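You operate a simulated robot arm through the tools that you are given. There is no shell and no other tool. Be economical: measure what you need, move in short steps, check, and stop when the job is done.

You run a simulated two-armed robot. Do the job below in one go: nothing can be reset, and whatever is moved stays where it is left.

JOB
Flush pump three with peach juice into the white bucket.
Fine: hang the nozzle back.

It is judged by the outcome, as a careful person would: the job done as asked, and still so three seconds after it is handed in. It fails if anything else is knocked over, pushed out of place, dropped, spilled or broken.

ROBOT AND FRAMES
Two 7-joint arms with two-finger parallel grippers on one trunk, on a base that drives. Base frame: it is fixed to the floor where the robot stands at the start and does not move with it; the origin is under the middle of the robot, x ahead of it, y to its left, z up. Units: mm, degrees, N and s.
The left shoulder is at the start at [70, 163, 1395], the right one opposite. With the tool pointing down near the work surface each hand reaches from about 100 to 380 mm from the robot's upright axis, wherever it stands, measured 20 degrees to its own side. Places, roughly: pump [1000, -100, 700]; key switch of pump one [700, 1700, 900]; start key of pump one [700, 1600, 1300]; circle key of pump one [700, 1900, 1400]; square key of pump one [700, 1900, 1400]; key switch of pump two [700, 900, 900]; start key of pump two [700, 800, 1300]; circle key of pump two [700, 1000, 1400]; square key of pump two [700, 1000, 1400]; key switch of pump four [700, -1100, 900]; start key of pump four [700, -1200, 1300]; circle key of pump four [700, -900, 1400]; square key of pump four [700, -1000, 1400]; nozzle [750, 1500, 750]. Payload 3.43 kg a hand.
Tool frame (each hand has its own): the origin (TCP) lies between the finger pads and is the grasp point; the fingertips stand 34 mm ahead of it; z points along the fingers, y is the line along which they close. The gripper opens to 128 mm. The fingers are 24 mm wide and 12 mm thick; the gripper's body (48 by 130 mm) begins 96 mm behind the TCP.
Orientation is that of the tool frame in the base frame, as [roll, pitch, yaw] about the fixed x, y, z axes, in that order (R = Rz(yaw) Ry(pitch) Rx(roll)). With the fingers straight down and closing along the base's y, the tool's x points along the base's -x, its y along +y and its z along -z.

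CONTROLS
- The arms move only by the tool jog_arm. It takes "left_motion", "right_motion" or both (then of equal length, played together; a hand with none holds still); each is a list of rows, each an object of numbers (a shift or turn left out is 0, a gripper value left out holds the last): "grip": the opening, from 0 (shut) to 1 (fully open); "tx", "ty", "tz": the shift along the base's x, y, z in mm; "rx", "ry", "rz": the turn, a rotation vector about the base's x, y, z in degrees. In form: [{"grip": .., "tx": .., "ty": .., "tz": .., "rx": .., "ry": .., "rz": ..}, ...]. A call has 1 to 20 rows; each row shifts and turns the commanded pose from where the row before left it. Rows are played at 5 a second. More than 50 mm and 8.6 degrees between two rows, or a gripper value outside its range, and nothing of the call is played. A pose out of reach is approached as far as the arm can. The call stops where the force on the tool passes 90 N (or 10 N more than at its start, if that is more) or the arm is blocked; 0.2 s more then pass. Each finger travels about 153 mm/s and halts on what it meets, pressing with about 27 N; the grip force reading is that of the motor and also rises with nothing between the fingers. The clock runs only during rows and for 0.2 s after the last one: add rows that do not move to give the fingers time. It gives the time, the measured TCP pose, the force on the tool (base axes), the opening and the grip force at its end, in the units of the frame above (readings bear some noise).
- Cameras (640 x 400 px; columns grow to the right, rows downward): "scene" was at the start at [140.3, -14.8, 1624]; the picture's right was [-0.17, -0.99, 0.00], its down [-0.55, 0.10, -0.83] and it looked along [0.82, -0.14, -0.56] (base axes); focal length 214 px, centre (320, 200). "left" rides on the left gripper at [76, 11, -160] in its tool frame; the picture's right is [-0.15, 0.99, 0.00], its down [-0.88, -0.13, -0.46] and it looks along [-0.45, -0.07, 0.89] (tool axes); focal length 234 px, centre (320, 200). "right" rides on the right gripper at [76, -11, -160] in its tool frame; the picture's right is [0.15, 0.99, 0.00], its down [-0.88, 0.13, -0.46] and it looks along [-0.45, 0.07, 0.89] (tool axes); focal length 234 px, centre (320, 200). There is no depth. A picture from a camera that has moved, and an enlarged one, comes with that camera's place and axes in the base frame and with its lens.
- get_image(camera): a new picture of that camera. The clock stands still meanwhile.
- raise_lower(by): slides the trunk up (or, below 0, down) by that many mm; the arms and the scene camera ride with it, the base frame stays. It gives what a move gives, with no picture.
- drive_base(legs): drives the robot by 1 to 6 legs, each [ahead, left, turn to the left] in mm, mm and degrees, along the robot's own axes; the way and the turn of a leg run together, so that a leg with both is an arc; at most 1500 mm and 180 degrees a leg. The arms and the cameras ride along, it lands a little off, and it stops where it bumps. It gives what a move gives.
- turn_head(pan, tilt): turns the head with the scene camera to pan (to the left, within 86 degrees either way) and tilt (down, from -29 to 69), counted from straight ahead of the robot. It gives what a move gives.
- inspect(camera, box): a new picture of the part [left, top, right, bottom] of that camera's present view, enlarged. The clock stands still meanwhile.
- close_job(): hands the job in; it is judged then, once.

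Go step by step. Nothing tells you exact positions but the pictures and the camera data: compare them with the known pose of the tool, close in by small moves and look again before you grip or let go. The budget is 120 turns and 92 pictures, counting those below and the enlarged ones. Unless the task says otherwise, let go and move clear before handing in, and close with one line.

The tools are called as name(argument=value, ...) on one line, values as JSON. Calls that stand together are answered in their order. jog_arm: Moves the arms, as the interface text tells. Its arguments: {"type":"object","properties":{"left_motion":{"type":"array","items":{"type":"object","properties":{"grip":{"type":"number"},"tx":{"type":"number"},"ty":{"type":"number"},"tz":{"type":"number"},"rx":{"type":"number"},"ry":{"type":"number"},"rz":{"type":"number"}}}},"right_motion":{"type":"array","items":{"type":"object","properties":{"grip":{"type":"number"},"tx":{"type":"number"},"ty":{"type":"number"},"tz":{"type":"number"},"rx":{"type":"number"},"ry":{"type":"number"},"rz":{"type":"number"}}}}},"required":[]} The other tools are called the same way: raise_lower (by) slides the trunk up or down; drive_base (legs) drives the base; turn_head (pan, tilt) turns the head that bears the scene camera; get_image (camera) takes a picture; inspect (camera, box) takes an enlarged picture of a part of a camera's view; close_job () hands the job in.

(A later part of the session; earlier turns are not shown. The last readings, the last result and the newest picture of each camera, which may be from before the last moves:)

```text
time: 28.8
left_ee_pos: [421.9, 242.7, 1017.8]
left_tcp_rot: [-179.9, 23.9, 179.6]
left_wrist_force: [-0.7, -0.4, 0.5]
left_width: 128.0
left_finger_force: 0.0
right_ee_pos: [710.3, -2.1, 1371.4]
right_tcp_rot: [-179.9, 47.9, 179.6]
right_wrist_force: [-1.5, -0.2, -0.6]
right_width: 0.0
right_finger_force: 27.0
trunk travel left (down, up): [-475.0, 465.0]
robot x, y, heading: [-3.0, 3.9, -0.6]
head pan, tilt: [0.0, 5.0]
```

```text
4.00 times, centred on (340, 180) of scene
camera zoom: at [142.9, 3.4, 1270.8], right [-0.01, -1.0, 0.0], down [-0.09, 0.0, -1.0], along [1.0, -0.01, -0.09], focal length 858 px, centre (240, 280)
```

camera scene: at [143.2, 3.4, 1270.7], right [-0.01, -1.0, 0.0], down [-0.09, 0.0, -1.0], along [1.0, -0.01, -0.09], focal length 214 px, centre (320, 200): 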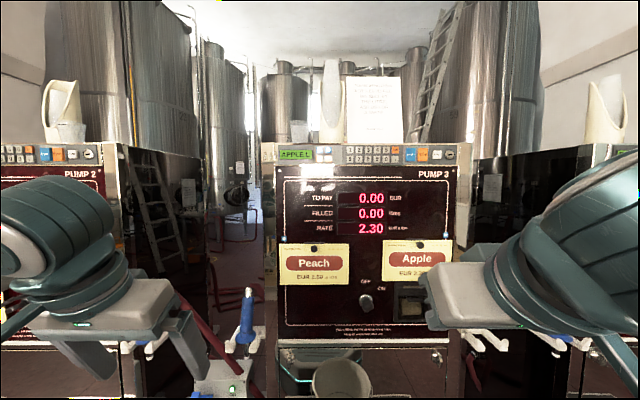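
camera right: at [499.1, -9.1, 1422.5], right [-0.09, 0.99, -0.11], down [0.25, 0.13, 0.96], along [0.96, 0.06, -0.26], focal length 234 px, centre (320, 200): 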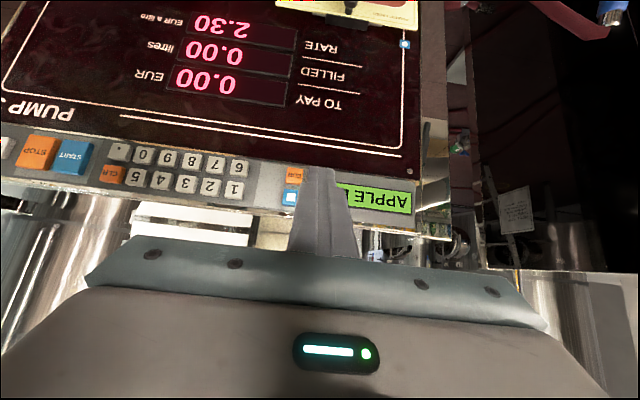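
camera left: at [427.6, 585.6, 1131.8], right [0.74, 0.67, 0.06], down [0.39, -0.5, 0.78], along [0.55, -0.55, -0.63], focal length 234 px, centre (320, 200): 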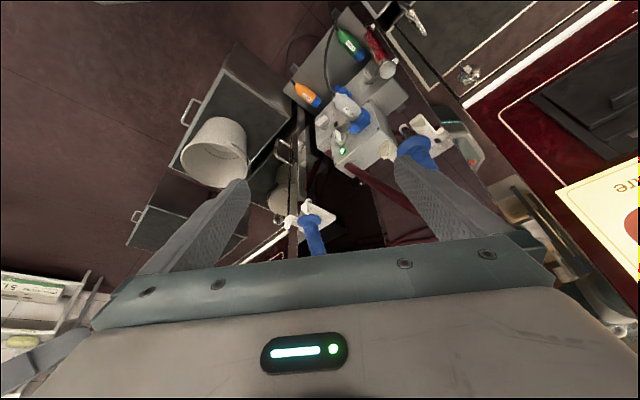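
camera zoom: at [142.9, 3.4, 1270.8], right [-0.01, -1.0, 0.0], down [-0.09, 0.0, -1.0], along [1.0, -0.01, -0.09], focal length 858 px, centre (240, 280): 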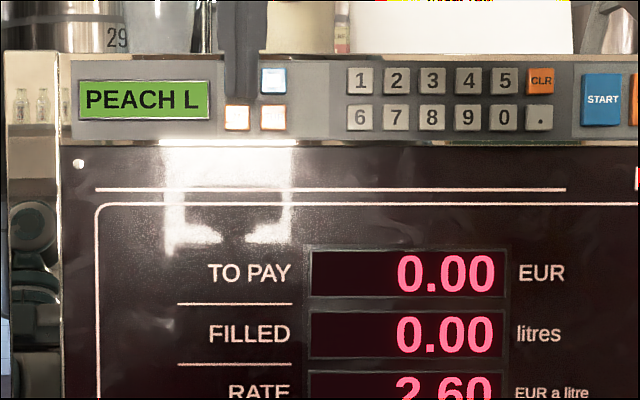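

PEACH L is selected and the rate is 2.60. Next I back off and key in "1" (1 litre, which the bucket easily holds).

jog_arm(right_motion=[{"tx": -25}, {"ty": -42}, {"ty": -41}, {"tx": 15}, {"tx": 6}, {"tx": 3}, {"tx": 2}])

inspect(camera="scene", box=[260, 130, 420, 230])

```text
time: 30.4
left_ee_pos: [422.2, 241.6, 1016.4]
left_tcp_rot: [-179.9, 24.0, 179.6]
left_wrist_force: [-0.1, -0.3, 0.5]
left_width: 128.1
left_finger_force: 0.1
right_ee_pos: [711.1, -86.0, 1370.2]
right_tcp_rot: [-180.0, 48.0, 179.6]
right_wrist_force: [-2.2, 0.6, -0.1]
right_width: 0.2
right_finger_force: 27.2
trunk travel left (down, up): [-475.0, 465.0]
robot x, y, heading: [-4.9, 4.9, -0.4]
head pan, tilt: [0.0, 5.0]
```

```text
4.00 times, centred on (340, 180) of scene
camera zoom: at [142.8, 3.2, 1270.8], right [-0.01, -1.0, 0.0], down [-0.09, 0.0, -1.0], along [1.0, -0.01, -0.09], focal length 858 px, centre (240, 280)
```

zoom: 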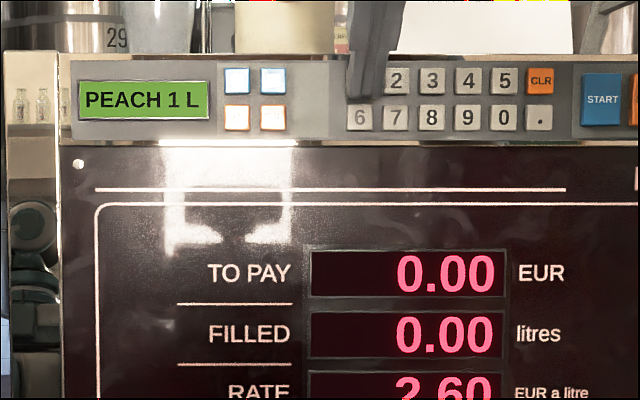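

Display reads PEACH 1 L. I back the right hand off to wait in front of START, and bring the left hand to a pre-grasp pose in front of pump 3's nozzle.

jog_arm(right_motion=[{"tx": -40}, {"ty": -42, "tz": -3}, {"ty": -43, "tz": -3}, {"ty": -43, "tz": -3}, {"ty": -42, "tz": -3}, {}], left_motion=[{"ry": -7.7, "tx": 25, "ty": -3, "tz": -21, "grip": 0.55}, {"ry": -7.7, "tx": 38, "ty": -4, "tz": -21}, {"ry": -7.7, "tx": 38, "ty": -4, "tz": -21}, {"ry": -7.7, "tx": 38, "ty": -4, "tz": -21}, {"ry": -7.7, "tx": 38, "ty": -4, "tz": -21}, {"ry": -7.5, "tx": 38, "ty": -2, "tz": -21}])

turn_head(pan=10, tilt=30)

get_image(camera="scene")

get_image(camera="left")

```text
time: 31.8
left_ee_pos: [642.6, 224.1, 892.5]
left_tcp_rot: [179.1, 70.0, 178.9]
left_wrist_force: [-0.7, -0.5, -0.6]
left_width: 70.6
left_finger_force: 0.1
left hand out of reach, approached as far as the arm can: row 3
right_ee_pos: [669.2, -253.4, 1357.7]
right_tcp_rot: [-179.9, 47.9, 179.7]
right_wrist_force: [-0.1, 0.5, -0.7]
right_width: 0.1
right_finger_force: 27.3
trunk travel left (down, up): [-475.0, 465.0]
robot x, y, heading: [-4.6, 3.3, -0.4]
head pan, tilt: [0.0, 5.0]
```

```text
time: 32.7
left_ee_pos: [643.3, 222.5, 894.2]
left_tcp_rot: [179.3, 69.8, 179.0]
left_wrist_force: [0.4, -0.8, 0.0]
left_width: 70.3
left_finger_force: 0.0
right_ee_pos: [668.8, -255.6, 1358.5]
right_tcp_rot: [-180.0, 47.9, 179.5]
right_wrist_force: [0.2, -0.4, -0.1]
right_width: 0.0
right_finger_force: 26.3
trunk travel left (down, up): [-475.0, 465.0]
robot x, y, heading: [-1.4, 4.6, -0.4]
head pan, tilt: [10.0, 30.0]
```

```text
46 pictures are left
camera scene: at [140.7, 19.2, 1230.4], right [0.17, -0.99, 0.0], down [-0.49, -0.08, -0.87], along [0.85, 0.14, -0.5], focal length 214 px, centre (320, 200)
```

scene: 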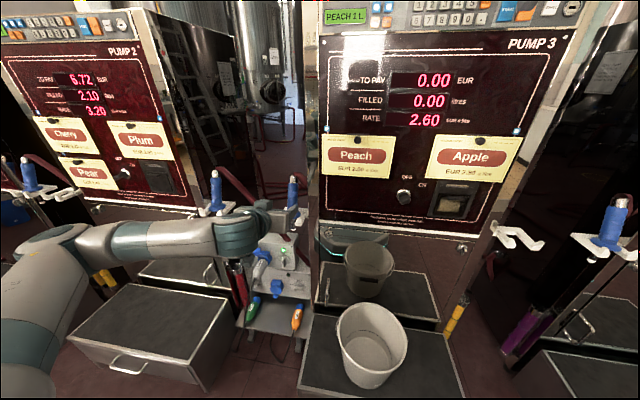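

```text
45 pictures are left
camera left: at [467.2, 234.7, 877.7], right [0.06, 0.99, 0.14], down [-0.13, -0.13, 0.98], along [0.99, -0.07, 0.12], focal length 234 px, centre (320, 200)
```

left: 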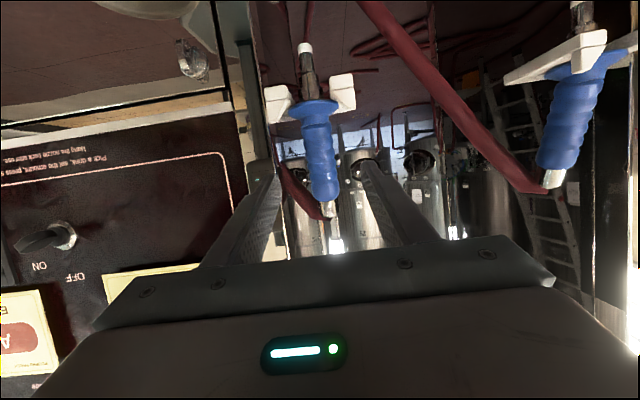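

The nozzle lies right between the fingers in the left camera. I advance along the tool axis to the grip point and close.

jog_arm(left_motion=[{"tx": 31, "tz": -11}, {"tx": 31, "tz": -11}, {"tx": 31, "tz": -11}, {"tx": 31, "tz": -11}, {}])

get_image(camera="left")

inspect(camera="scene", box=[200, 160, 330, 270])

```text
time: 33.9
left_ee_pos: [732.2, 258.8, 871.2]
left_tcp_rot: [179.3, 69.6, 179.0]
left_wrist_force: [-2.9, 0.0, 1.5]
left_width: 70.6
left_finger_force: 0.3
left hand out of reach, approached as far as the arm can: row 2, 3, 4
right_ee_pos: [668.4, -255.7, 1358.6]
right_tcp_rot: [180.0, 47.9, 179.5]
right_wrist_force: [0.3, -0.4, -0.2]
right_width: 0.0
right_finger_force: 27.0
trunk travel left (down, up): [-475.0, 465.0]
robot x, y, heading: [0.1, 6.5, -0.5]
head pan, tilt: [10.0, 30.0]
```

```text
44 pictures are left
camera left: at [555.9, 271.2, 855.9], right [0.06, 0.99, 0.14], down [-0.12, -0.13, 0.98], along [0.99, -0.07, 0.11], focal length 234 px, centre (320, 200)
```

left: 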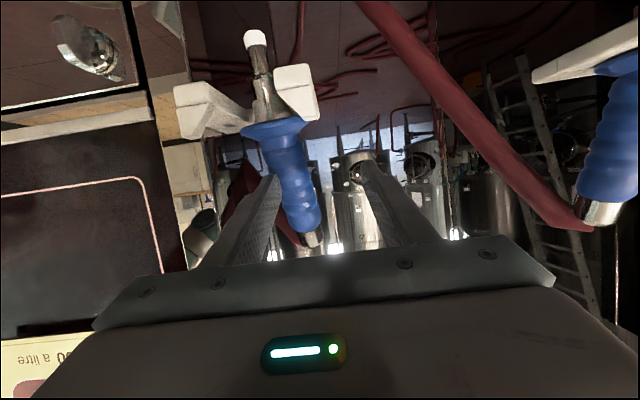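

```text
3.64 times, centred on (265, 215) of scene
camera zoom: at [140.4, 19.1, 1230.4], right [0.17, -0.99, 0.0], down [-0.49, -0.08, -0.87], along [0.85, 0.14, -0.5], focal length 780 px, centre (520, 146)
```

zoom: 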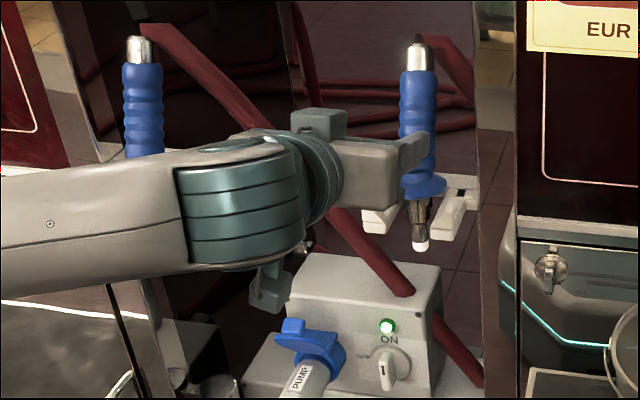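

The arm ran out of reach and slid sideways, just touching the nozzle lightly. I back off straight, retract the right hand, and check floor clearance before driving a little closer.

jog_arm(left_motion=[{"tx": -31, "tz": 11}, {"tx": -31, "tz": 11}, {"tx": -31, "tz": 11}, {"tx": -31, "tz": 11}], right_motion=[{"tx": -30}, {"tx": -30}, {"tx": -30}, {}])

turn_head(pan=0, tilt=69)

get_image(camera="scene")

```text
time: 34.9
left_ee_pos: [606.8, 255.8, 914.3]
left_tcp_rot: [179.3, 70.0, 178.9]
left_wrist_force: [-0.1, 0.4, 0.0]
left_width: 70.6
left_finger_force: 0.0
right_ee_pos: [578.8, -255.1, 1359.8]
right_tcp_rot: [179.9, 47.8, 179.5]
right_wrist_force: [0.2, 0.7, 0.8]
right_width: 0.1
right_finger_force: 27.1
trunk travel left (down, up): [-475.0, 465.0]
robot x, y, heading: [-1.3, 1.7, -0.3]
head pan, tilt: [10.0, 30.0]
```

```text
time: 35.9
left_ee_pos: [608.7, 256.8, 913.7]
left_tcp_rot: [179.3, 70.0, 179.1]
left_wrist_force: [0.0, -0.5, 0.2]
left_width: 70.3
left_finger_force: 0.1
right_ee_pos: [579.4, -255.3, 1358.8]
right_tcp_rot: [-180.0, 47.9, 179.6]
right_wrist_force: [0.5, -0.5, 0.5]
right_width: 0.0
right_finger_force: 26.9
trunk travel left (down, up): [-475.0, 465.0]
robot x, y, heading: [-3.3, 1.2, -0.5]
head pan, tilt: [0.0, 68.8]
```

```text
42 pictures are left
camera scene: at [107.5, 3.6, 1179.0], right [-0.01, -1.0, 0.0], down [-0.93, 0.01, -0.36], along [0.36, 0.0, -0.93], focal length 214 px, centre (320, 200)
```

scene: 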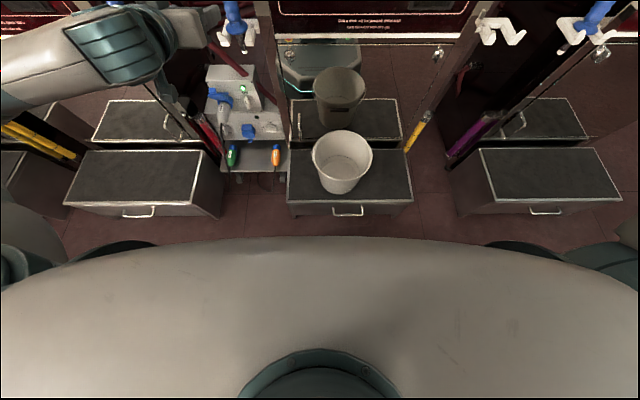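

The floor shows at least 120 mm clear between my base and the box, so I drive 70 mm ahead, then re-aim.

drive_base(legs=[[75, 10, 0.4]])

jog_arm(left_motion=[{"tx": -10, "ty": -20, "tz": -4}, {"tx": -10, "ty": -20, "tz": -4}, {}])

get_image(camera="left")

```text
time: 37.0
left_ee_pos: [682.6, 269.2, 913.8]
left_tcp_rot: [179.3, 69.9, 179.4]
left_wrist_force: [0.1, -0.3, -0.6]
left_width: 70.4
left_finger_force: 0.1
right_ee_pos: [657.3, -242.4, 1358.5]
right_tcp_rot: [-180.0, 47.9, 179.9]
right_wrist_force: [0.0, 0.1, 0.4]
right_width: 0.0
right_finger_force: 26.7
trunk travel left (down, up): [-475.0, 465.0]
robot x, y, heading: [75.9, 15.6, -0.1]
head pan, tilt: [0.0, 68.8]
```

```text
time: 37.8
left_ee_pos: [676.5, 227.7, 906.5]
left_tcp_rot: [179.3, 70.0, 179.3]
left_wrist_force: [-0.4, -1.2, 0.0]
left_width: 70.7
left_finger_force: 0.0
left hand out of reach, approached as far as the arm can: row 1, 2
right_ee_pos: [656.9, -241.8, 1358.5]
right_tcp_rot: [179.9, 48.0, 179.9]
right_wrist_force: [0.2, -0.1, 1.4]
right_width: 0.0
right_finger_force: 26.9
trunk travel left (down, up): [-475.0, 465.0]
robot x, y, heading: [73.4, 12.4, 0.1]
head pan, tilt: [0.0, 68.8]
```

```text
41 pictures are left
camera left: at [500.3, 239.2, 889.7], right [0.05, 0.99, 0.14], down [-0.13, -0.13, 0.98], along [0.99, -0.07, 0.12], focal length 234 px, centre (320, 200)
```

left: 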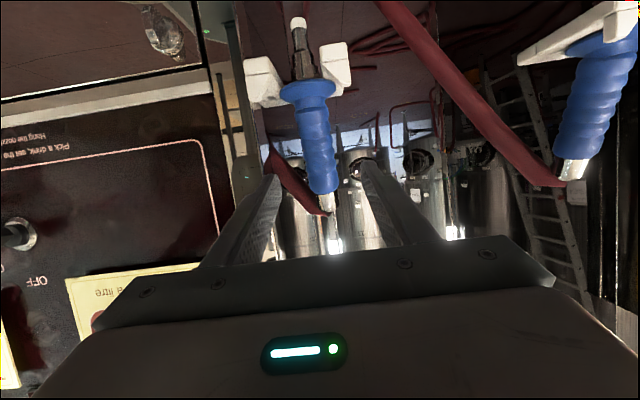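

That brief limit was only from pulling in too close; the nozzle is well centred. I advance in two stages.

jog_arm(left_motion=[{"tx": 20, "ty": -2, "tz": -18}, {"tx": 20, "ty": -2, "tz": -18}, {"tx": 20, "ty": -2, "tz": -10}, {}])

```text
time: 38.8
left_ee_pos: [719.4, 247.1, 885.3]
left_tcp_rot: [179.8, 69.5, 179.5]
left_wrist_force: [-0.6, -0.2, -0.4]
left_width: 70.5
left_finger_force: 0.0
left hand out of reach, approached as far as the arm can: row 1, 2, 3
right_ee_pos: [656.1, -244.1, 1359.0]
right_tcp_rot: [179.9, 47.9, 179.8]
right_wrist_force: [0.2, -1.1, -0.6]
right_width: 0.1
right_finger_force: 26.5
trunk travel left (down, up): [-475.0, 465.0]
robot x, y, heading: [71.9, 15.0, 0.0]
head pan, tilt: [0.0, 68.8]
```

The limit pushes the hand up and outward, so I back off, lower the trunk and shift the base slightly right to put the nozzle in a more natural spot.

jog_arm(left_motion=[{"tx": -40, "tz": 15}, {"tx": -30, "tz": 15}])

raise_lower(by=-150)

drive_base(legs=[[0, -70, 0]])

```text
time: 39.4
left_ee_pos: [677.9, 245.4, 916.2]
left_tcp_rot: [179.1, 70.0, 179.2]
left_wrist_force: [0.1, -0.4, -0.4]
left_width: 70.4
left_finger_force: 0.1
left hand out of reach, approached as far as the arm can: row 2
right_ee_pos: [655.7, -243.4, 1357.8]
right_tcp_rot: [180.0, 47.9, 179.8]
right_wrist_force: [0.6, 0.6, -0.1]
right_width: 0.0
right_finger_force: 26.4
trunk travel left (down, up): [-475.0, 465.0]
robot x, y, heading: [73.6, 12.5, -0.2]
head pan, tilt: [0.0, 68.8]
```

```text
time: 41.1
left_ee_pos: [676.5, 246.4, 765.3]
left_tcp_rot: [179.3, 70.1, 179.3]
left_wrist_force: [-0.2, 0.4, -0.2]
left_width: 70.5
left_finger_force: 0.1
right_ee_pos: [656.9, -243.0, 1209.5]
right_tcp_rot: [180.0, 47.9, 179.9]
right_wrist_force: [-0.1, 0.7, -0.2]
right_width: 0.1
right_finger_force: 26.3
trunk travel left (down, up): [-325.0, 615.0]
robot x, y, heading: [74.4, 11.2, -0.1]
head pan, tilt: [0.0, 68.8]
```

```text
time: 42.1
left_ee_pos: [676.6, 173.3, 765.3]
left_tcp_rot: [179.0, 70.0, 179.1]
left_wrist_force: [-0.2, -0.5, 0.2]
left_width: 70.4
left_finger_force: 0.0
right_ee_pos: [655.6, -315.1, 1208.6]
right_tcp_rot: [179.9, 47.9, 179.8]
right_wrist_force: [-1.3, -0.8, 0.4]
right_width: 0.0
right_finger_force: 26.6
trunk travel left (down, up): [-325.0, 615.0]
robot x, y, heading: [71.8, -56.5, -0.2]
head pan, tilt: [0.0, 68.8]
```

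jog_arm(left_motion=[{"tx": -3, "ty": 12, "tz": 33}, {"tx": -3, "ty": 12, "tz": 33}, {"tx": -3, "ty": 12, "tz": 33}, {"tx": -3, "ty": 13, "tz": 33}, {}])

```text
time: 43.3
left_ee_pos: [664.3, 226.4, 898.7]
left_tcp_rot: [179.2, 69.9, 179.3]
left_wrist_force: [0.3, -0.5, -0.1]
left_width: 70.4
left_finger_force: 0.1
right_ee_pos: [656.7, -314.8, 1208.0]
right_tcp_rot: [-180.0, 47.9, 180.0]
right_wrist_force: [0.5, -0.2, 0.1]
right_width: 0.0
right_finger_force: 26.3
trunk travel left (down, up): [-325.0, 615.0]
robot x, y, heading: [76.4, -56.7, -0.2]
head pan, tilt: [0.0, 68.8]
```

Reachable without complaint now. I advance toward the handle, stopping halfway's worth before closing.

jog_arm(left_motion=[{"tx": 20, "ty": -1, "tz": -9}, {"tx": 20, "ty": -1, "tz": -9}, {"tx": 20, "ty": -1, "tz": -9}, {"tx": 20, "ty": -1, "tz": -9}, {"tx": 18, "tz": -8}, {}])

get_image(camera="left")

```text
time: 44.7
left_ee_pos: [764.3, 221.1, 856.0]
left_tcp_rot: [179.2, 70.1, 179.2]
left_wrist_force: [-0.2, -0.4, -0.6]
left_width: 70.5
left_finger_force: 0.1
right_ee_pos: [657.7, -313.4, 1208.8]
right_tcp_rot: [180.0, 48.0, 179.9]
right_wrist_force: [0.3, 0.5, -0.1]
right_width: 0.0
right_finger_force: 27.4
trunk travel left (down, up): [-325.0, 615.0]
robot x, y, heading: [71.4, -56.1, -0.3]
head pan, tilt: [0.0, 68.8]
```

```text
40 pictures are left
camera left: at [587.7, 232.5, 838.6], right [0.05, 0.99, 0.14], down [-0.13, -0.14, 0.98], along [0.99, -0.07, 0.12], focal length 234 px, centre (320, 200)
```

left: 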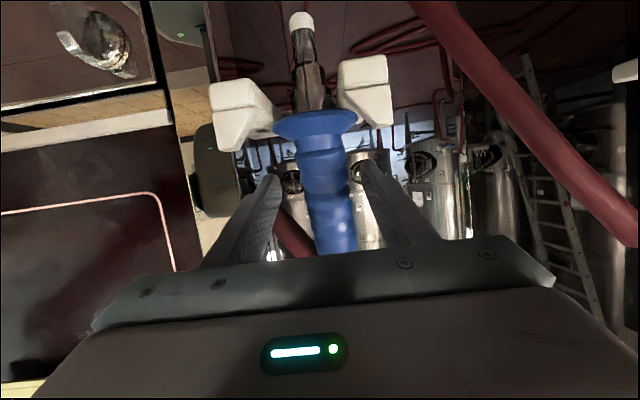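

The handle sits between the fingers; I close the gripper.

jog_arm(left_motion=[{"tx": 4, "grip": 0}, {}, {}, {}])

get_image(camera="left")

```text
time: 45.7
left_ee_pos: [768.1, 221.7, 855.5]
left_tcp_rot: [179.2, 70.0, 179.3]
left_wrist_force: [-3.8, 0.6, 0.3]
left_width: 35.2
left_finger_force: 27.4
right_ee_pos: [656.5, -313.5, 1209.1]
right_tcp_rot: [180.0, 47.9, 179.9]
right_wrist_force: [0.0, -0.1, 0.4]
right_width: 0.1
right_finger_force: 27.2
trunk travel left (down, up): [-325.0, 615.0]
robot x, y, heading: [73.4, -54.3, -0.1]
head pan, tilt: [0.0, 68.8]
```

```text
39 pictures are left
camera left: at [591.7, 232.1, 838.2], right [0.05, 0.99, 0.14], down [-0.13, -0.13, 0.98], along [0.99, -0.07, 0.12], focal length 234 px, centre (320, 200)
```

left: 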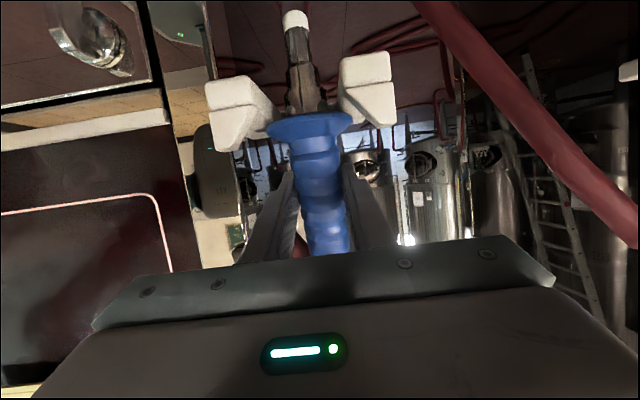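

Gripped (35 mm). I lift the nozzle straight up out of the fork.

jog_arm(left_motion=[{"tz": 10}, {"tz": 20}, {"tz": 25}, {"tz": 25}, {"tz": 20}])

get_image(camera="left")

```text
time: 46.9
left_ee_pos: [767.3, 220.2, 953.9]
left_tcp_rot: [179.2, 70.0, 179.3]
left_wrist_force: [-0.8, -1.5, -2.0]
left_width: 35.4
left_finger_force: 26.8
right_ee_pos: [655.4, -314.9, 1208.9]
right_tcp_rot: [180.0, 47.8, 179.9]
right_wrist_force: [0.6, -0.4, -0.8]
right_width: 0.0
right_finger_force: 27.1
trunk travel left (down, up): [-325.0, 615.0]
robot x, y, heading: [73.9, -55.7, -0.1]
head pan, tilt: [0.0, 68.8]
```

```text
38 pictures are left
camera left: at [591.5, 231.7, 937.0], right [0.05, 0.99, 0.14], down [-0.13, -0.13, 0.98], along [0.99, -0.07, 0.12], focal length 234 px, centre (320, 200)
```

left: 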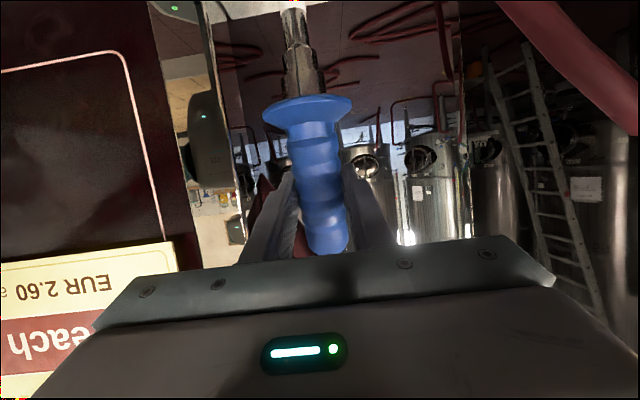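

The nozzle is free of the hook. I draw it back out past the panel front with the hand and the base.

jog_arm(left_motion=[{"tx": -25}, {"tx": -25}, {"tx": -25}])

drive_base(legs=[[-75, 0, 0], [0, -90, 0]])

turn_head(pan=5, tilt=40)

get_image(camera="scene")

```text
time: 47.7
left_ee_pos: [692.6, 220.3, 953.4]
left_tcp_rot: [179.2, 70.0, 179.5]
left_wrist_force: [-0.1, 1.3, -2.3]
left_width: 35.3
left_finger_force: 27.2
right_ee_pos: [656.6, -313.6, 1209.4]
right_tcp_rot: [179.9, 47.8, 179.9]
right_wrist_force: [-0.2, 0.8, 0.3]
right_width: 0.0
right_finger_force: 27.2
trunk travel left (down, up): [-325.0, 615.0]
robot x, y, heading: [73.6, -56.8, -0.2]
head pan, tilt: [0.0, 68.8]
```

```text
time: 49.5
left_ee_pos: [617.0, 127.7, 954.2]
left_tcp_rot: [179.1, 69.9, 179.1]
left_wrist_force: [-0.3, 1.8, -1.9]
left_width: 35.1
left_finger_force: 26.9
right_ee_pos: [581.6, -405.2, 1209.2]
right_tcp_rot: [179.9, 47.9, 179.7]
right_wrist_force: [-0.1, -0.3, -0.4]
right_width: 0.0
right_finger_force: 27.9
trunk travel left (down, up): [-325.0, 615.0]
robot x, y, heading: [1.4, -149.1, -0.2]
head pan, tilt: [0.0, 68.8]
```

```text
time: 50.4
left_ee_pos: [617.8, 129.0, 953.0]
left_tcp_rot: [179.2, 70.0, 179.3]
left_wrist_force: [0.0, -0.9, -3.8]
left_width: 35.3
left_finger_force: 27.2
right_ee_pos: [581.1, -403.9, 1209.6]
right_tcp_rot: [-180.0, 47.9, 179.7]
right_wrist_force: [-0.9, -0.2, -1.4]
right_width: 0.0
right_finger_force: 26.8
trunk travel left (down, up): [-325.0, 615.0]
robot x, y, heading: [-2.1, -144.5, 0.1]
head pan, tilt: [5.0, 40.0]
```

```text
37 pictures are left
camera scene: at [135.7, -140.1, 1064.9], right [0.08, -1.0, 0.0], down [-0.64, -0.05, -0.77], along [0.76, 0.06, -0.64], focal length 214 px, centre (320, 200)
```

scene: 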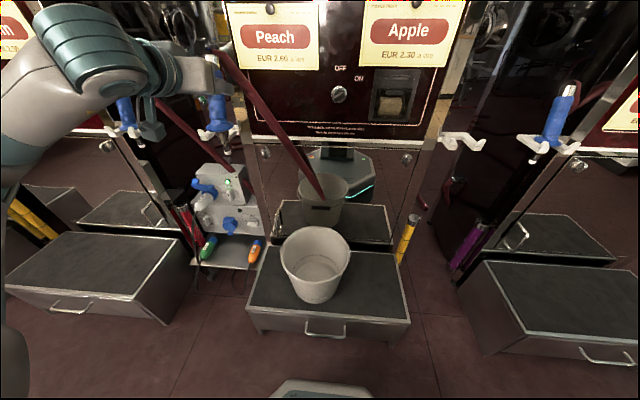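

The bucket rim centre is confirmed at about [571, -90, 450]. I move the nozzle over it, high first, then lower.

jog_arm(left_motion=[{"tx": -3, "ty": -40, "tz": -20}, {"tx": -3, "ty": -40, "tz": -25}, {"tx": -3, "ty": -40, "tz": -25}, {"tx": -3, "ty": -40, "tz": -25}, {"tx": -3, "ty": -40, "tz": -25}, {"ty": -16, "tz": -40}, {"tz": -45}, {}])

get_image(camera="scene")

```text
time: 52.2
left_ee_pos: [601.5, -86.0, 748.6]
left_tcp_rot: [179.3, 69.9, 179.2]
left_wrist_force: [-0.9, 1.3, -2.9]
left_width: 35.0
left_finger_force: 27.1
right_ee_pos: [581.2, -405.5, 1208.4]
right_tcp_rot: [-179.9, 47.8, 179.8]
right_wrist_force: [-0.7, -0.1, 0.0]
right_width: 0.1
right_finger_force: 26.8
trunk travel left (down, up): [-325.0, 615.0]
robot x, y, heading: [-4.5, -148.5, -0.2]
head pan, tilt: [5.0, 40.0]
```

```text
36 pictures are left
camera scene: at [135.6, -140.2, 1065.0], right [0.08, -1.0, 0.0], down [-0.64, -0.05, -0.77], along [0.76, 0.06, -0.64], focal length 214 px, centre (320, 200)
```

scene: 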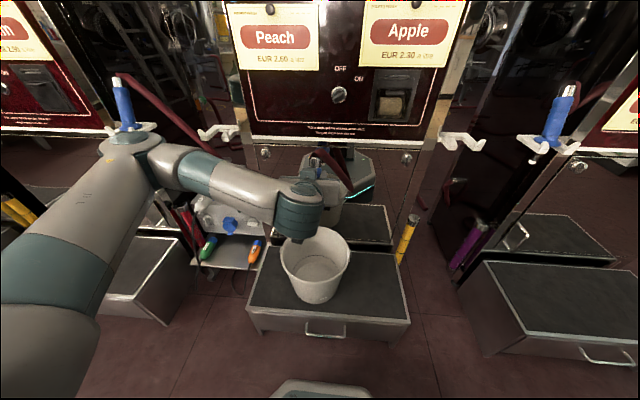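

jog_arm(left_motion=[{"tz": -40}, {"tz": -40}, {"tz": -40}, {"tz": -40}, {"tz": -23}, {}])

get_image(camera="left")

get_image(camera="scene")

```text
time: 53.6
left_ee_pos: [601.7, -86.0, 562.9]
left_tcp_rot: [179.3, 69.9, 179.4]
left_wrist_force: [-0.5, -0.4, -2.5]
left_width: 35.3
left_finger_force: 27.2
right_ee_pos: [582.1, -404.5, 1209.2]
right_tcp_rot: [180.0, 47.9, 179.8]
right_wrist_force: [0.1, -0.9, 0.7]
right_width: 0.0
right_finger_force: 26.3
trunk travel left (down, up): [-325.0, 615.0]
robot x, y, heading: [0.0, -148.7, -0.3]
head pan, tilt: [5.0, 40.0]
```

```text
35 pictures are left
camera left: at [426.2, -73.7, 547.5], right [0.05, 0.99, 0.14], down [-0.13, -0.13, 0.98], along [0.99, -0.07, 0.12], focal length 234 px, centre (320, 200)
```

left: 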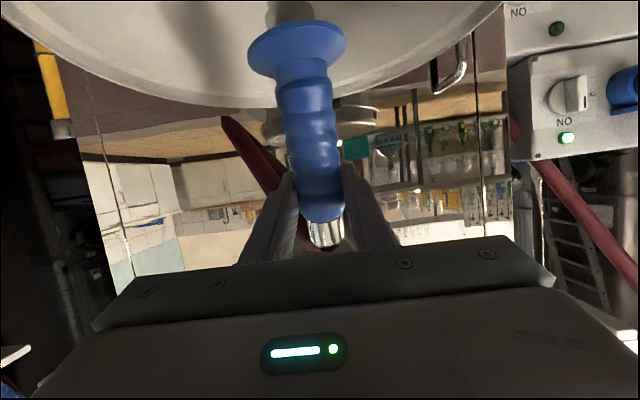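

```text
34 pictures are left
camera scene: at [135.6, -140.1, 1065.0], right [0.08, -1.0, 0.0], down [-0.64, -0.05, -0.77], along [0.76, 0.07, -0.64], focal length 214 px, centre (320, 200)
```

scene: 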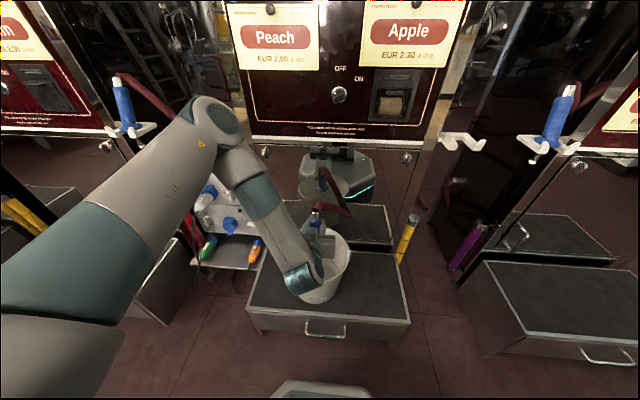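

The spout is inside the rim, centred in the bucket. Now I bring the right hand in front of START.

jog_arm(right_motion=[{"tx": 10, "ty": 22, "tz": 25}, {"tx": 15, "ty": 25, "tz": 25}, {"tx": 15, "ty": 25, "tz": 25}, {"tx": 18, "ty": 25, "tz": 25}, {"tx": 20, "ty": 25, "tz": 25}, {"tx": 20, "ty": 26, "tz": 24}, {}])

turn_head(pan=10, tilt=5)

get_image(camera="scene")

```text
time: 55.2
left_ee_pos: [602.2, -83.3, 564.8]
left_tcp_rot: [179.3, 70.1, 179.4]
left_wrist_force: [1.5, 0.0, -2.3]
left_width: 35.1
left_finger_force: 27.2
right_ee_pos: [656.8, -268.9, 1320.7]
right_tcp_rot: [-179.9, 47.8, 179.9]
right_wrist_force: [-0.2, -0.3, -0.4]
right_width: 0.0
right_finger_force: 26.6
right hand out of reach, approached as far as the arm can: row 5, 6
trunk travel left (down, up): [-325.0, 615.0]
robot x, y, heading: [-3.6, -147.8, 0.2]
head pan, tilt: [5.0, 40.0]
```

```text
time: 56.2
left_ee_pos: [602.8, -85.3, 563.2]
left_tcp_rot: [179.4, 70.0, 179.3]
left_wrist_force: [0.3, 0.0, -3.0]
left_width: 35.0
left_finger_force: 26.5
right_ee_pos: [657.3, -271.5, 1319.7]
right_tcp_rot: [179.9, 47.9, 179.8]
right_wrist_force: [0.2, 0.1, -0.3]
right_width: 0.0
right_finger_force: 27.4
trunk travel left (down, up): [-325.0, 615.0]
robot x, y, heading: [-2.4, -148.1, -0.1]
head pan, tilt: [10.0, 5.0]
```

```text
33 pictures are left
camera scene: at [141.6, -131.6, 1120.7], right [0.17, -0.99, 0.0], down [-0.09, -0.02, -1.0], along [0.98, 0.17, -0.09], focal length 214 px, centre (320, 200)
```

scene: 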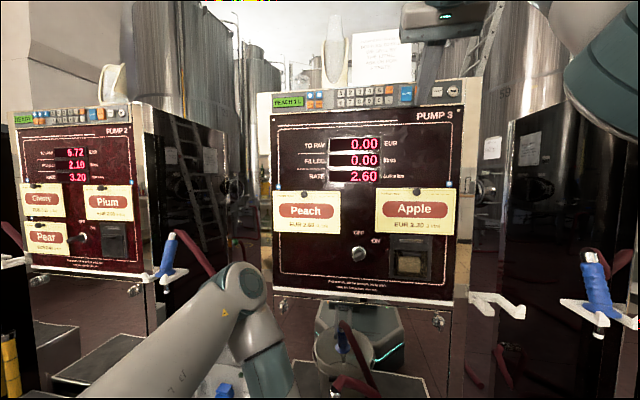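

The downward-pitched right hand can't quite reach that high, so I level it out (wrist lower), which suits the large START key anyway.

jog_arm(right_motion=[{"ry": -7.5, "tx": -5, "tz": -4}, {"ry": -7.5, "tx": -5, "tz": -3}, {"ry": -7.5, "tz": -3}, {"ry": -7.5, "tz": -3}, {}])

```text
time: 57.4
left_ee_pos: [602.7, -85.7, 563.3]
left_tcp_rot: [179.2, 69.9, 179.2]
left_wrist_force: [-0.1, -0.2, -2.8]
left_width: 35.0
left_finger_force: 27.1
right_ee_pos: [646.6, -272.2, 1308.4]
right_tcp_rot: [179.3, 77.8, 179.1]
right_wrist_force: [-0.4, 0.0, -0.5]
right_width: 0.1
right_finger_force: 27.4
trunk travel left (down, up): [-325.0, 615.0]
robot x, y, heading: [-2.9, -147.1, -0.0]
head pan, tilt: [10.0, 5.0]
```

jog_arm(right_motion=[{"tx": 0, "ty": 8, "tz": 18}, {"tx": 10, "ty": 8, "tz": 19}, {"tx": 18}, {}])

inspect(camera="scene", box=[260, 60, 480, 200])

```text
time: 58.4
left_ee_pos: [600.9, -85.5, 564.4]
left_tcp_rot: [179.3, 70.0, 179.3]
left_wrist_force: [0.4, -0.2, -2.1]
left_width: 35.1
left_finger_force: 26.4
right_ee_pos: [673.2, -254.4, 1342.6]
right_tcp_rot: [179.6, 78.0, 179.3]
right_wrist_force: [-0.6, -0.4, -0.5]
right_width: 0.0
right_finger_force: 27.1
trunk travel left (down, up): [-325.0, 615.0]
robot x, y, heading: [-1.9, -145.7, -0.1]
head pan, tilt: [10.0, 5.0]
```

```text
2.86 times, centred on (370, 130) of scene
camera zoom: at [141.2, -131.6, 1120.8], right [0.17, -0.99, 0.0], down [-0.09, -0.01, -1.0], along [0.98, 0.17, -0.09], focal length 613 px, centre (177, 400)
```

zoom: 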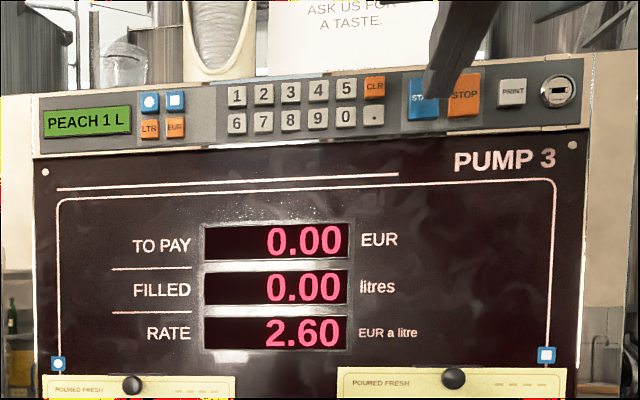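

The tip lines up with START. With the nozzle inside the bucket, I press START and release slightly.

jog_arm(right_motion=[{"tx": 25, "ty": 2}, {"tx": 6}, {"tx": 3}, {"tx": 2}])

inspect(camera="scene", box=[260, 60, 480, 200])

```text
time: 59.4
left_ee_pos: [602.0, -85.1, 563.9]
left_tcp_rot: [179.2, 69.9, 179.1]
left_wrist_force: [1.0, 0.5, -3.2]
left_width: 35.0
left_finger_force: 27.2
right_ee_pos: [709.2, -253.0, 1343.3]
right_tcp_rot: [179.4, 77.9, 179.2]
right_wrist_force: [-2.1, -1.1, -0.9]
right_width: 0.0
right_finger_force: 27.4
trunk travel left (down, up): [-325.0, 615.0]
robot x, y, heading: [-2.1, -146.8, -0.2]
head pan, tilt: [10.0, 5.0]
```

```text
2.86 times, centred on (370, 130) of scene
camera zoom: at [141.1, -131.8, 1120.8], right [0.17, -0.99, 0.0], down [-0.09, -0.01, -1.0], along [0.98, 0.17, -0.09], focal length 613 px, centre (177, 400)
```

zoom: 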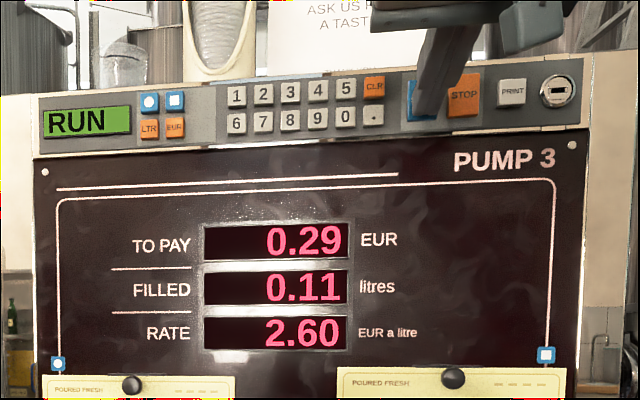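

The pump shows RUN and counts. I back the right hand off slowly while it fills, keeping the nozzle still.

jog_arm(right_motion=[{"tx": -10}, {"tx": -20}, {"tx": -20}, {"tx": -20}, {}, {}, {}, {}, {}, {}, {}, {}, {}, {}, {}])

get_image(camera="scene")

get_image(camera="left")

```text
time: 62.6
left_ee_pos: [603.9, -85.3, 563.3]
left_tcp_rot: [179.2, 70.0, 179.2]
left_wrist_force: [-0.2, -0.1, -2.7]
left_width: 34.9
left_finger_force: 27.6
right_ee_pos: [638.0, -253.3, 1344.6]
right_tcp_rot: [179.4, 78.0, 179.2]
right_wrist_force: [0.1, -0.8, -0.2]
right_width: 0.0
right_finger_force: 27.0
trunk travel left (down, up): [-325.0, 615.0]
robot x, y, heading: [-2.7, -148.4, 0.1]
head pan, tilt: [10.0, 5.0]
```

```text
30 pictures are left
camera scene: at [141.5, -131.6, 1120.8], right [0.17, -0.99, 0.0], down [-0.09, -0.01, -1.0], along [0.98, 0.17, -0.09], focal length 214 px, centre (320, 200)
```

scene: 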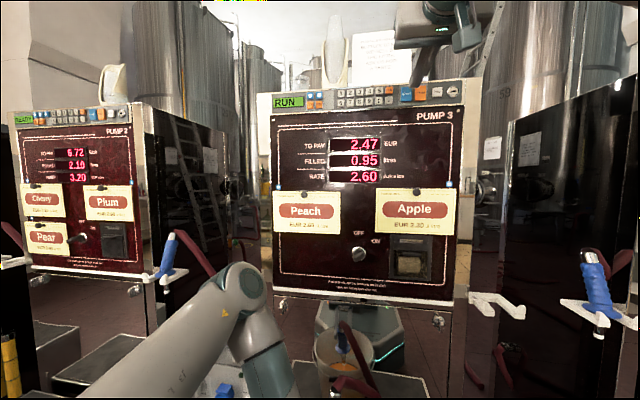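

```text
29 pictures are left
camera left: at [426.0, -73.9, 547.6], right [0.05, 0.99, 0.14], down [-0.13, -0.13, 0.98], along [0.99, -0.07, 0.12], focal length 234 px, centre (320, 200)
```

left: 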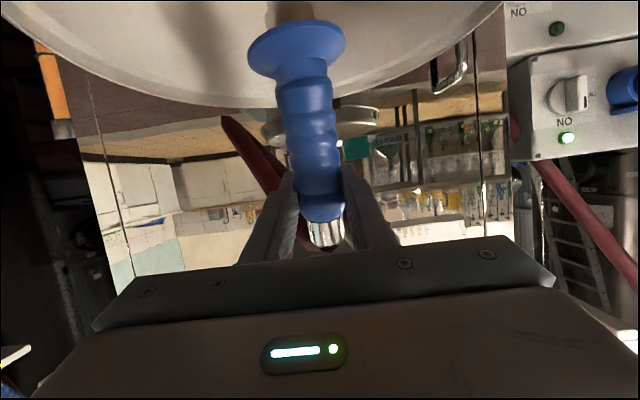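

It is at 0.95 L and orange juice shows in the reflected bucket. I wait for it to finish and drip off.

jog_arm(left_motion=[{}, {}, {}, {}, {}, {}, {}, {}, {}, {}, {}, {}, {}, {}, {}, {}, {}, {}, {}, {}])

inspect(camera="scene", box=[250, 70, 490, 400])

```text
time: 66.8
left_ee_pos: [602.6, -85.5, 564.1]
left_tcp_rot: [179.2, 69.9, 179.3]
left_wrist_force: [-0.1, -0.1, -2.2]
left_width: 34.6
left_finger_force: 26.9
right_ee_pos: [639.1, -253.8, 1344.3]
right_tcp_rot: [179.4, 78.0, 179.3]
right_wrist_force: [0.4, -0.1, 0.0]
right_width: 0.0
right_finger_force: 27.5
trunk travel left (down, up): [-325.0, 615.0]
robot x, y, heading: [-1.8, -148.4, -0.4]
head pan, tilt: [10.0, 5.0]
```

```text
1.21 times, centred on (370, 235) of scene
camera zoom: at [141.5, -131.6, 1120.8], right [0.17, -0.99, 0.0], down [-0.09, -0.01, -1.0], along [0.98, 0.17, -0.09], focal length 260 px, centre (259, 158)
```

zoom: 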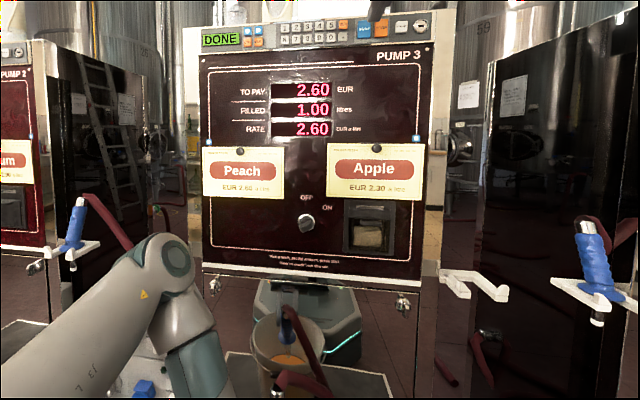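

DONE at 1.00 L. I lift the nozzle up out of the bucket, retract the right hand, and retrace the path toward the hook.

jog_arm(left_motion=[{"tz": 40}, {"tz": 40}, {"tz": 40}, {"tz": 40}, {"tz": 45}, {"tz": 40}, {"ty": 16, "tz": 25, "tx": 2}, {"tx": 3, "ty": 40, "tz": 25}, {"tx": 3, "ty": 40, "tz": 25}, {"tx": 3, "ty": 40, "tz": 25}, {"tx": 3, "ty": 40, "tz": 25}, {"tx": 3, "ty": 40, "tz": 20}, {}], right_motion=[{}, {"tx": -25, "tz": -20}, {"tx": -25, "tz": -20}, {"tx": -10, "tz": -20}, {"tz": -20}, {"tz": -20}, {}, {}, {}, {}, {}, {}, {}])

drive_base(legs=[[0, 90, 0], [75, 0, 0]])

get_image(camera="left")

```text
time: 69.6
left_ee_pos: [621.0, 128.8, 952.5]
left_tcp_rot: [179.1, 70.0, 179.1]
left_wrist_force: [0.4, 0.1, -2.2]
left_width: 35.0
left_finger_force: 27.3
right_ee_pos: [579.8, -252.2, 1243.7]
right_tcp_rot: [179.3, 77.9, 179.1]
right_wrist_force: [0.3, -0.9, 0.1]
right_width: 0.2
right_finger_force: 27.4
trunk travel left (down, up): [-325.0, 615.0]
robot x, y, heading: [-8.1, -148.6, -0.3]
head pan, tilt: [10.0, 5.0]
```

```text
time: 71.4
left_ee_pos: [697.1, 222.8, 952.2]
left_tcp_rot: [179.3, 69.9, 179.3]
left_wrist_force: [-0.2, -0.2, -2.0]
left_width: 34.6
left_finger_force: 27.0
right_ee_pos: [656.3, -159.3, 1244.1]
right_tcp_rot: [179.6, 77.8, 179.4]
right_wrist_force: [1.1, -0.2, 0.1]
right_width: 0.1
right_finger_force: 26.7
trunk travel left (down, up): [-325.0, 615.0]
robot x, y, heading: [74.8, -57.9, -0.1]
head pan, tilt: [10.0, 5.0]
```

```text
27 pictures are left
camera left: at [520.1, 233.7, 936.5], right [0.05, 0.99, 0.14], down [-0.12, -0.13, 0.98], along [0.99, -0.07, 0.12], focal length 234 px, centre (320, 200)
```

left: 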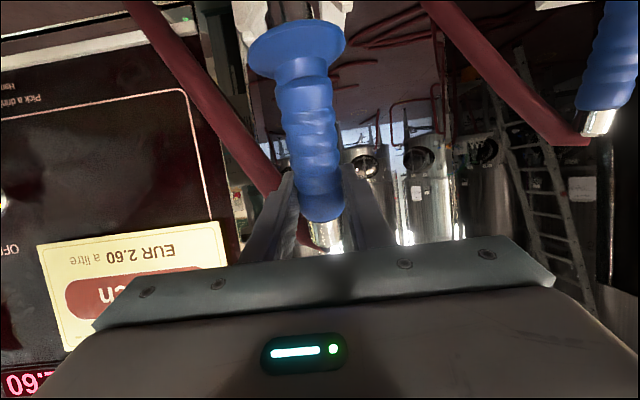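

The nozzle slid about 41 mm down in the grip (still straight and stable), so the seat now corresponds to TCP about [782, 222, 894]. I rise, then move forward above the fork and check.

jog_arm(left_motion=[{"tz": 25}, {"tz": 25}, {"tx": 20}, {"tx": 22}, {"tx": 22}, {"tx": 21, "ty": -1}, {}])

get_image(camera="left")

turn_head(pan=25, tilt=20)

get_image(camera="scene")

```text
time: 73.0
left_ee_pos: [780.8, 221.7, 1003.4]
left_tcp_rot: [179.2, 69.9, 179.3]
left_wrist_force: [-0.1, 0.1, -2.6]
left_width: 34.8
left_finger_force: 26.9
right_ee_pos: [654.7, -159.7, 1245.1]
right_tcp_rot: [179.5, 77.8, 179.4]
right_wrist_force: [-0.2, -0.1, 0.1]
right_width: 0.1
right_finger_force: 27.0
trunk travel left (down, up): [-325.0, 615.0]
robot x, y, heading: [73.7, -54.5, 0.0]
head pan, tilt: [10.0, 5.0]
```

```text
26 pictures are left
camera left: at [604.8, 233.7, 987.6], right [0.05, 0.99, 0.14], down [-0.13, -0.13, 0.98], along [0.99, -0.07, 0.12], focal length 234 px, centre (320, 200)
```

left: 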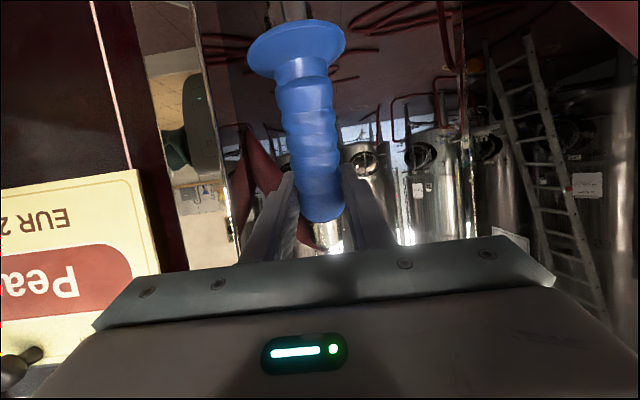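

```text
time: 73.7
left_ee_pos: [780.6, 222.1, 1004.5]
left_tcp_rot: [179.3, 70.0, 179.3]
left_wrist_force: [1.0, 0.1, -2.9]
left_width: 35.0
left_finger_force: 26.8
right_ee_pos: [654.6, -158.7, 1243.9]
right_tcp_rot: [179.5, 77.8, 179.4]
right_wrist_force: [-0.6, -0.1, -0.9]
right_width: 0.0
right_finger_force: 26.9
trunk travel left (down, up): [-325.0, 615.0]
robot x, y, heading: [69.8, -56.8, -0.5]
head pan, tilt: [25.0, 20.0]
```

```text
25 pictures are left
camera scene: at [210.0, -15.6, 1096.5], right [0.42, -0.91, 0.0], down [-0.31, -0.14, -0.94], along [0.85, 0.4, -0.34], focal length 214 px, centre (320, 200)
```

scene: 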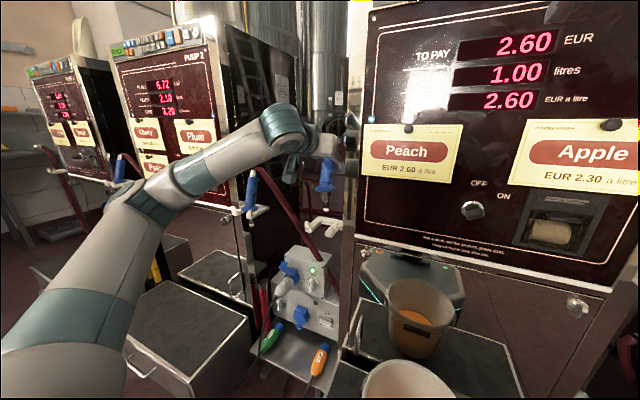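

inspect(camera="scene", box=[280, 140, 380, 250])

```text
3.64 times, centred on (330, 195) of scene
camera zoom: at [210.0, -15.6, 1096.5], right [0.42, -0.91, 0.0], down [-0.31, -0.14, -0.94], along [0.85, 0.4, -0.34], focal length 780 px, centre (284, 218)
```

zoom: 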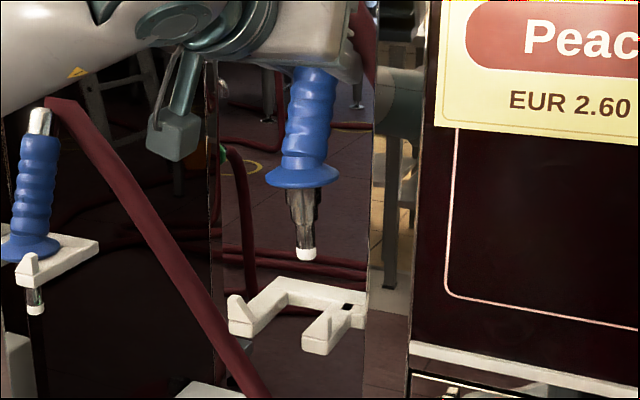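

The nozzle hangs straight above the fork and the slot lines up. I lower it slowly into the seat.

jog_arm(left_motion=[{"tx": 1, "tz": -30}, {"tz": -30}, {"tz": -20}, {"tz": -10}, {}])

inspect(camera="scene", box=[280, 140, 380, 250])

get_image(camera="left")

```text
time: 74.9
left_ee_pos: [781.3, 220.8, 913.5]
left_tcp_rot: [179.3, 70.0, 179.5]
left_wrist_force: [0.1, 0.3, -2.2]
left_width: 34.8
left_finger_force: 26.5
right_ee_pos: [654.4, -158.7, 1244.3]
right_tcp_rot: [179.5, 77.8, 179.5]
right_wrist_force: [-0.4, -0.7, 0.7]
right_width: 0.0
right_finger_force: 26.8
trunk travel left (down, up): [-325.0, 615.0]
robot x, y, heading: [74.4, -52.9, -0.0]
head pan, tilt: [25.0, 20.0]
```

```text
3.64 times, centred on (330, 195) of scene
camera zoom: at [210.0, -15.5, 1096.4], right [0.42, -0.91, 0.0], down [-0.31, -0.14, -0.94], along [0.85, 0.4, -0.34], focal length 780 px, centre (284, 218)
```

zoom: 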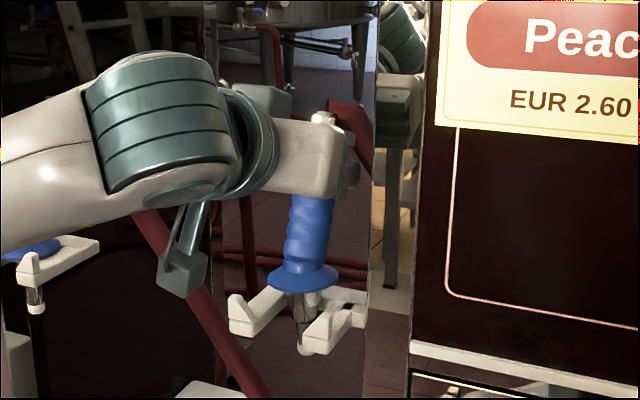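

```text
22 pictures are left
camera left: at [605.4, 233.3, 897.9], right [0.05, 0.99, 0.14], down [-0.13, -0.13, 0.98], along [0.99, -0.07, 0.12], focal length 234 px, centre (320, 200)
```

left: 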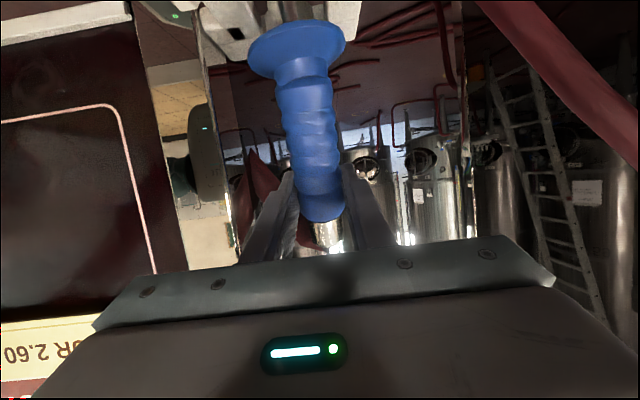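

jog_arm(left_motion=[{"tz": -8}, {"tz": -6}, {"tz": -4}, {"tz": -3}, {"tz": -2}])

inspect(camera="scene", box=[280, 140, 380, 250])

```text
time: 76.1
left_ee_pos: [780.9, 220.0, 897.1]
left_tcp_rot: [179.2, 70.5, 179.2]
left_wrist_force: [5.2, -0.1, 19.1]
left_width: 34.9
left_finger_force: 27.3
right_ee_pos: [653.5, -161.4, 1247.6]
right_tcp_rot: [179.2, 77.9, 179.2]
right_wrist_force: [-0.4, 0.6, -0.2]
right_width: 0.1
right_finger_force: 27.4
trunk travel left (down, up): [-325.0, 615.0]
robot x, y, heading: [69.9, -55.0, -0.2]
head pan, tilt: [25.0, 20.0]
```

```text
3.64 times, centred on (330, 195) of scene
camera zoom: at [208.5, -16.5, 1097.0], right [0.42, -0.91, 0.0], down [-0.31, -0.14, -0.94], along [0.85, 0.4, -0.34], focal length 780 px, centre (284, 218)
```

zoom: 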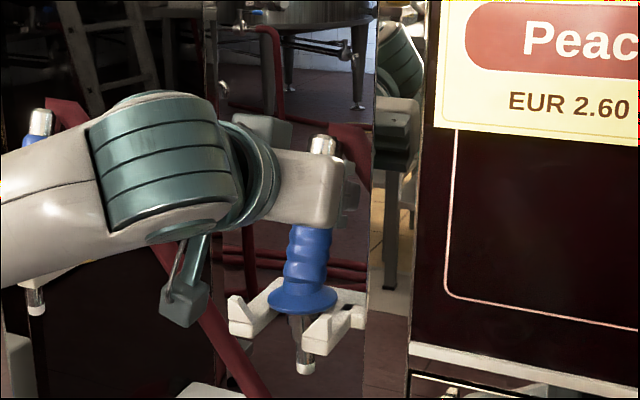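

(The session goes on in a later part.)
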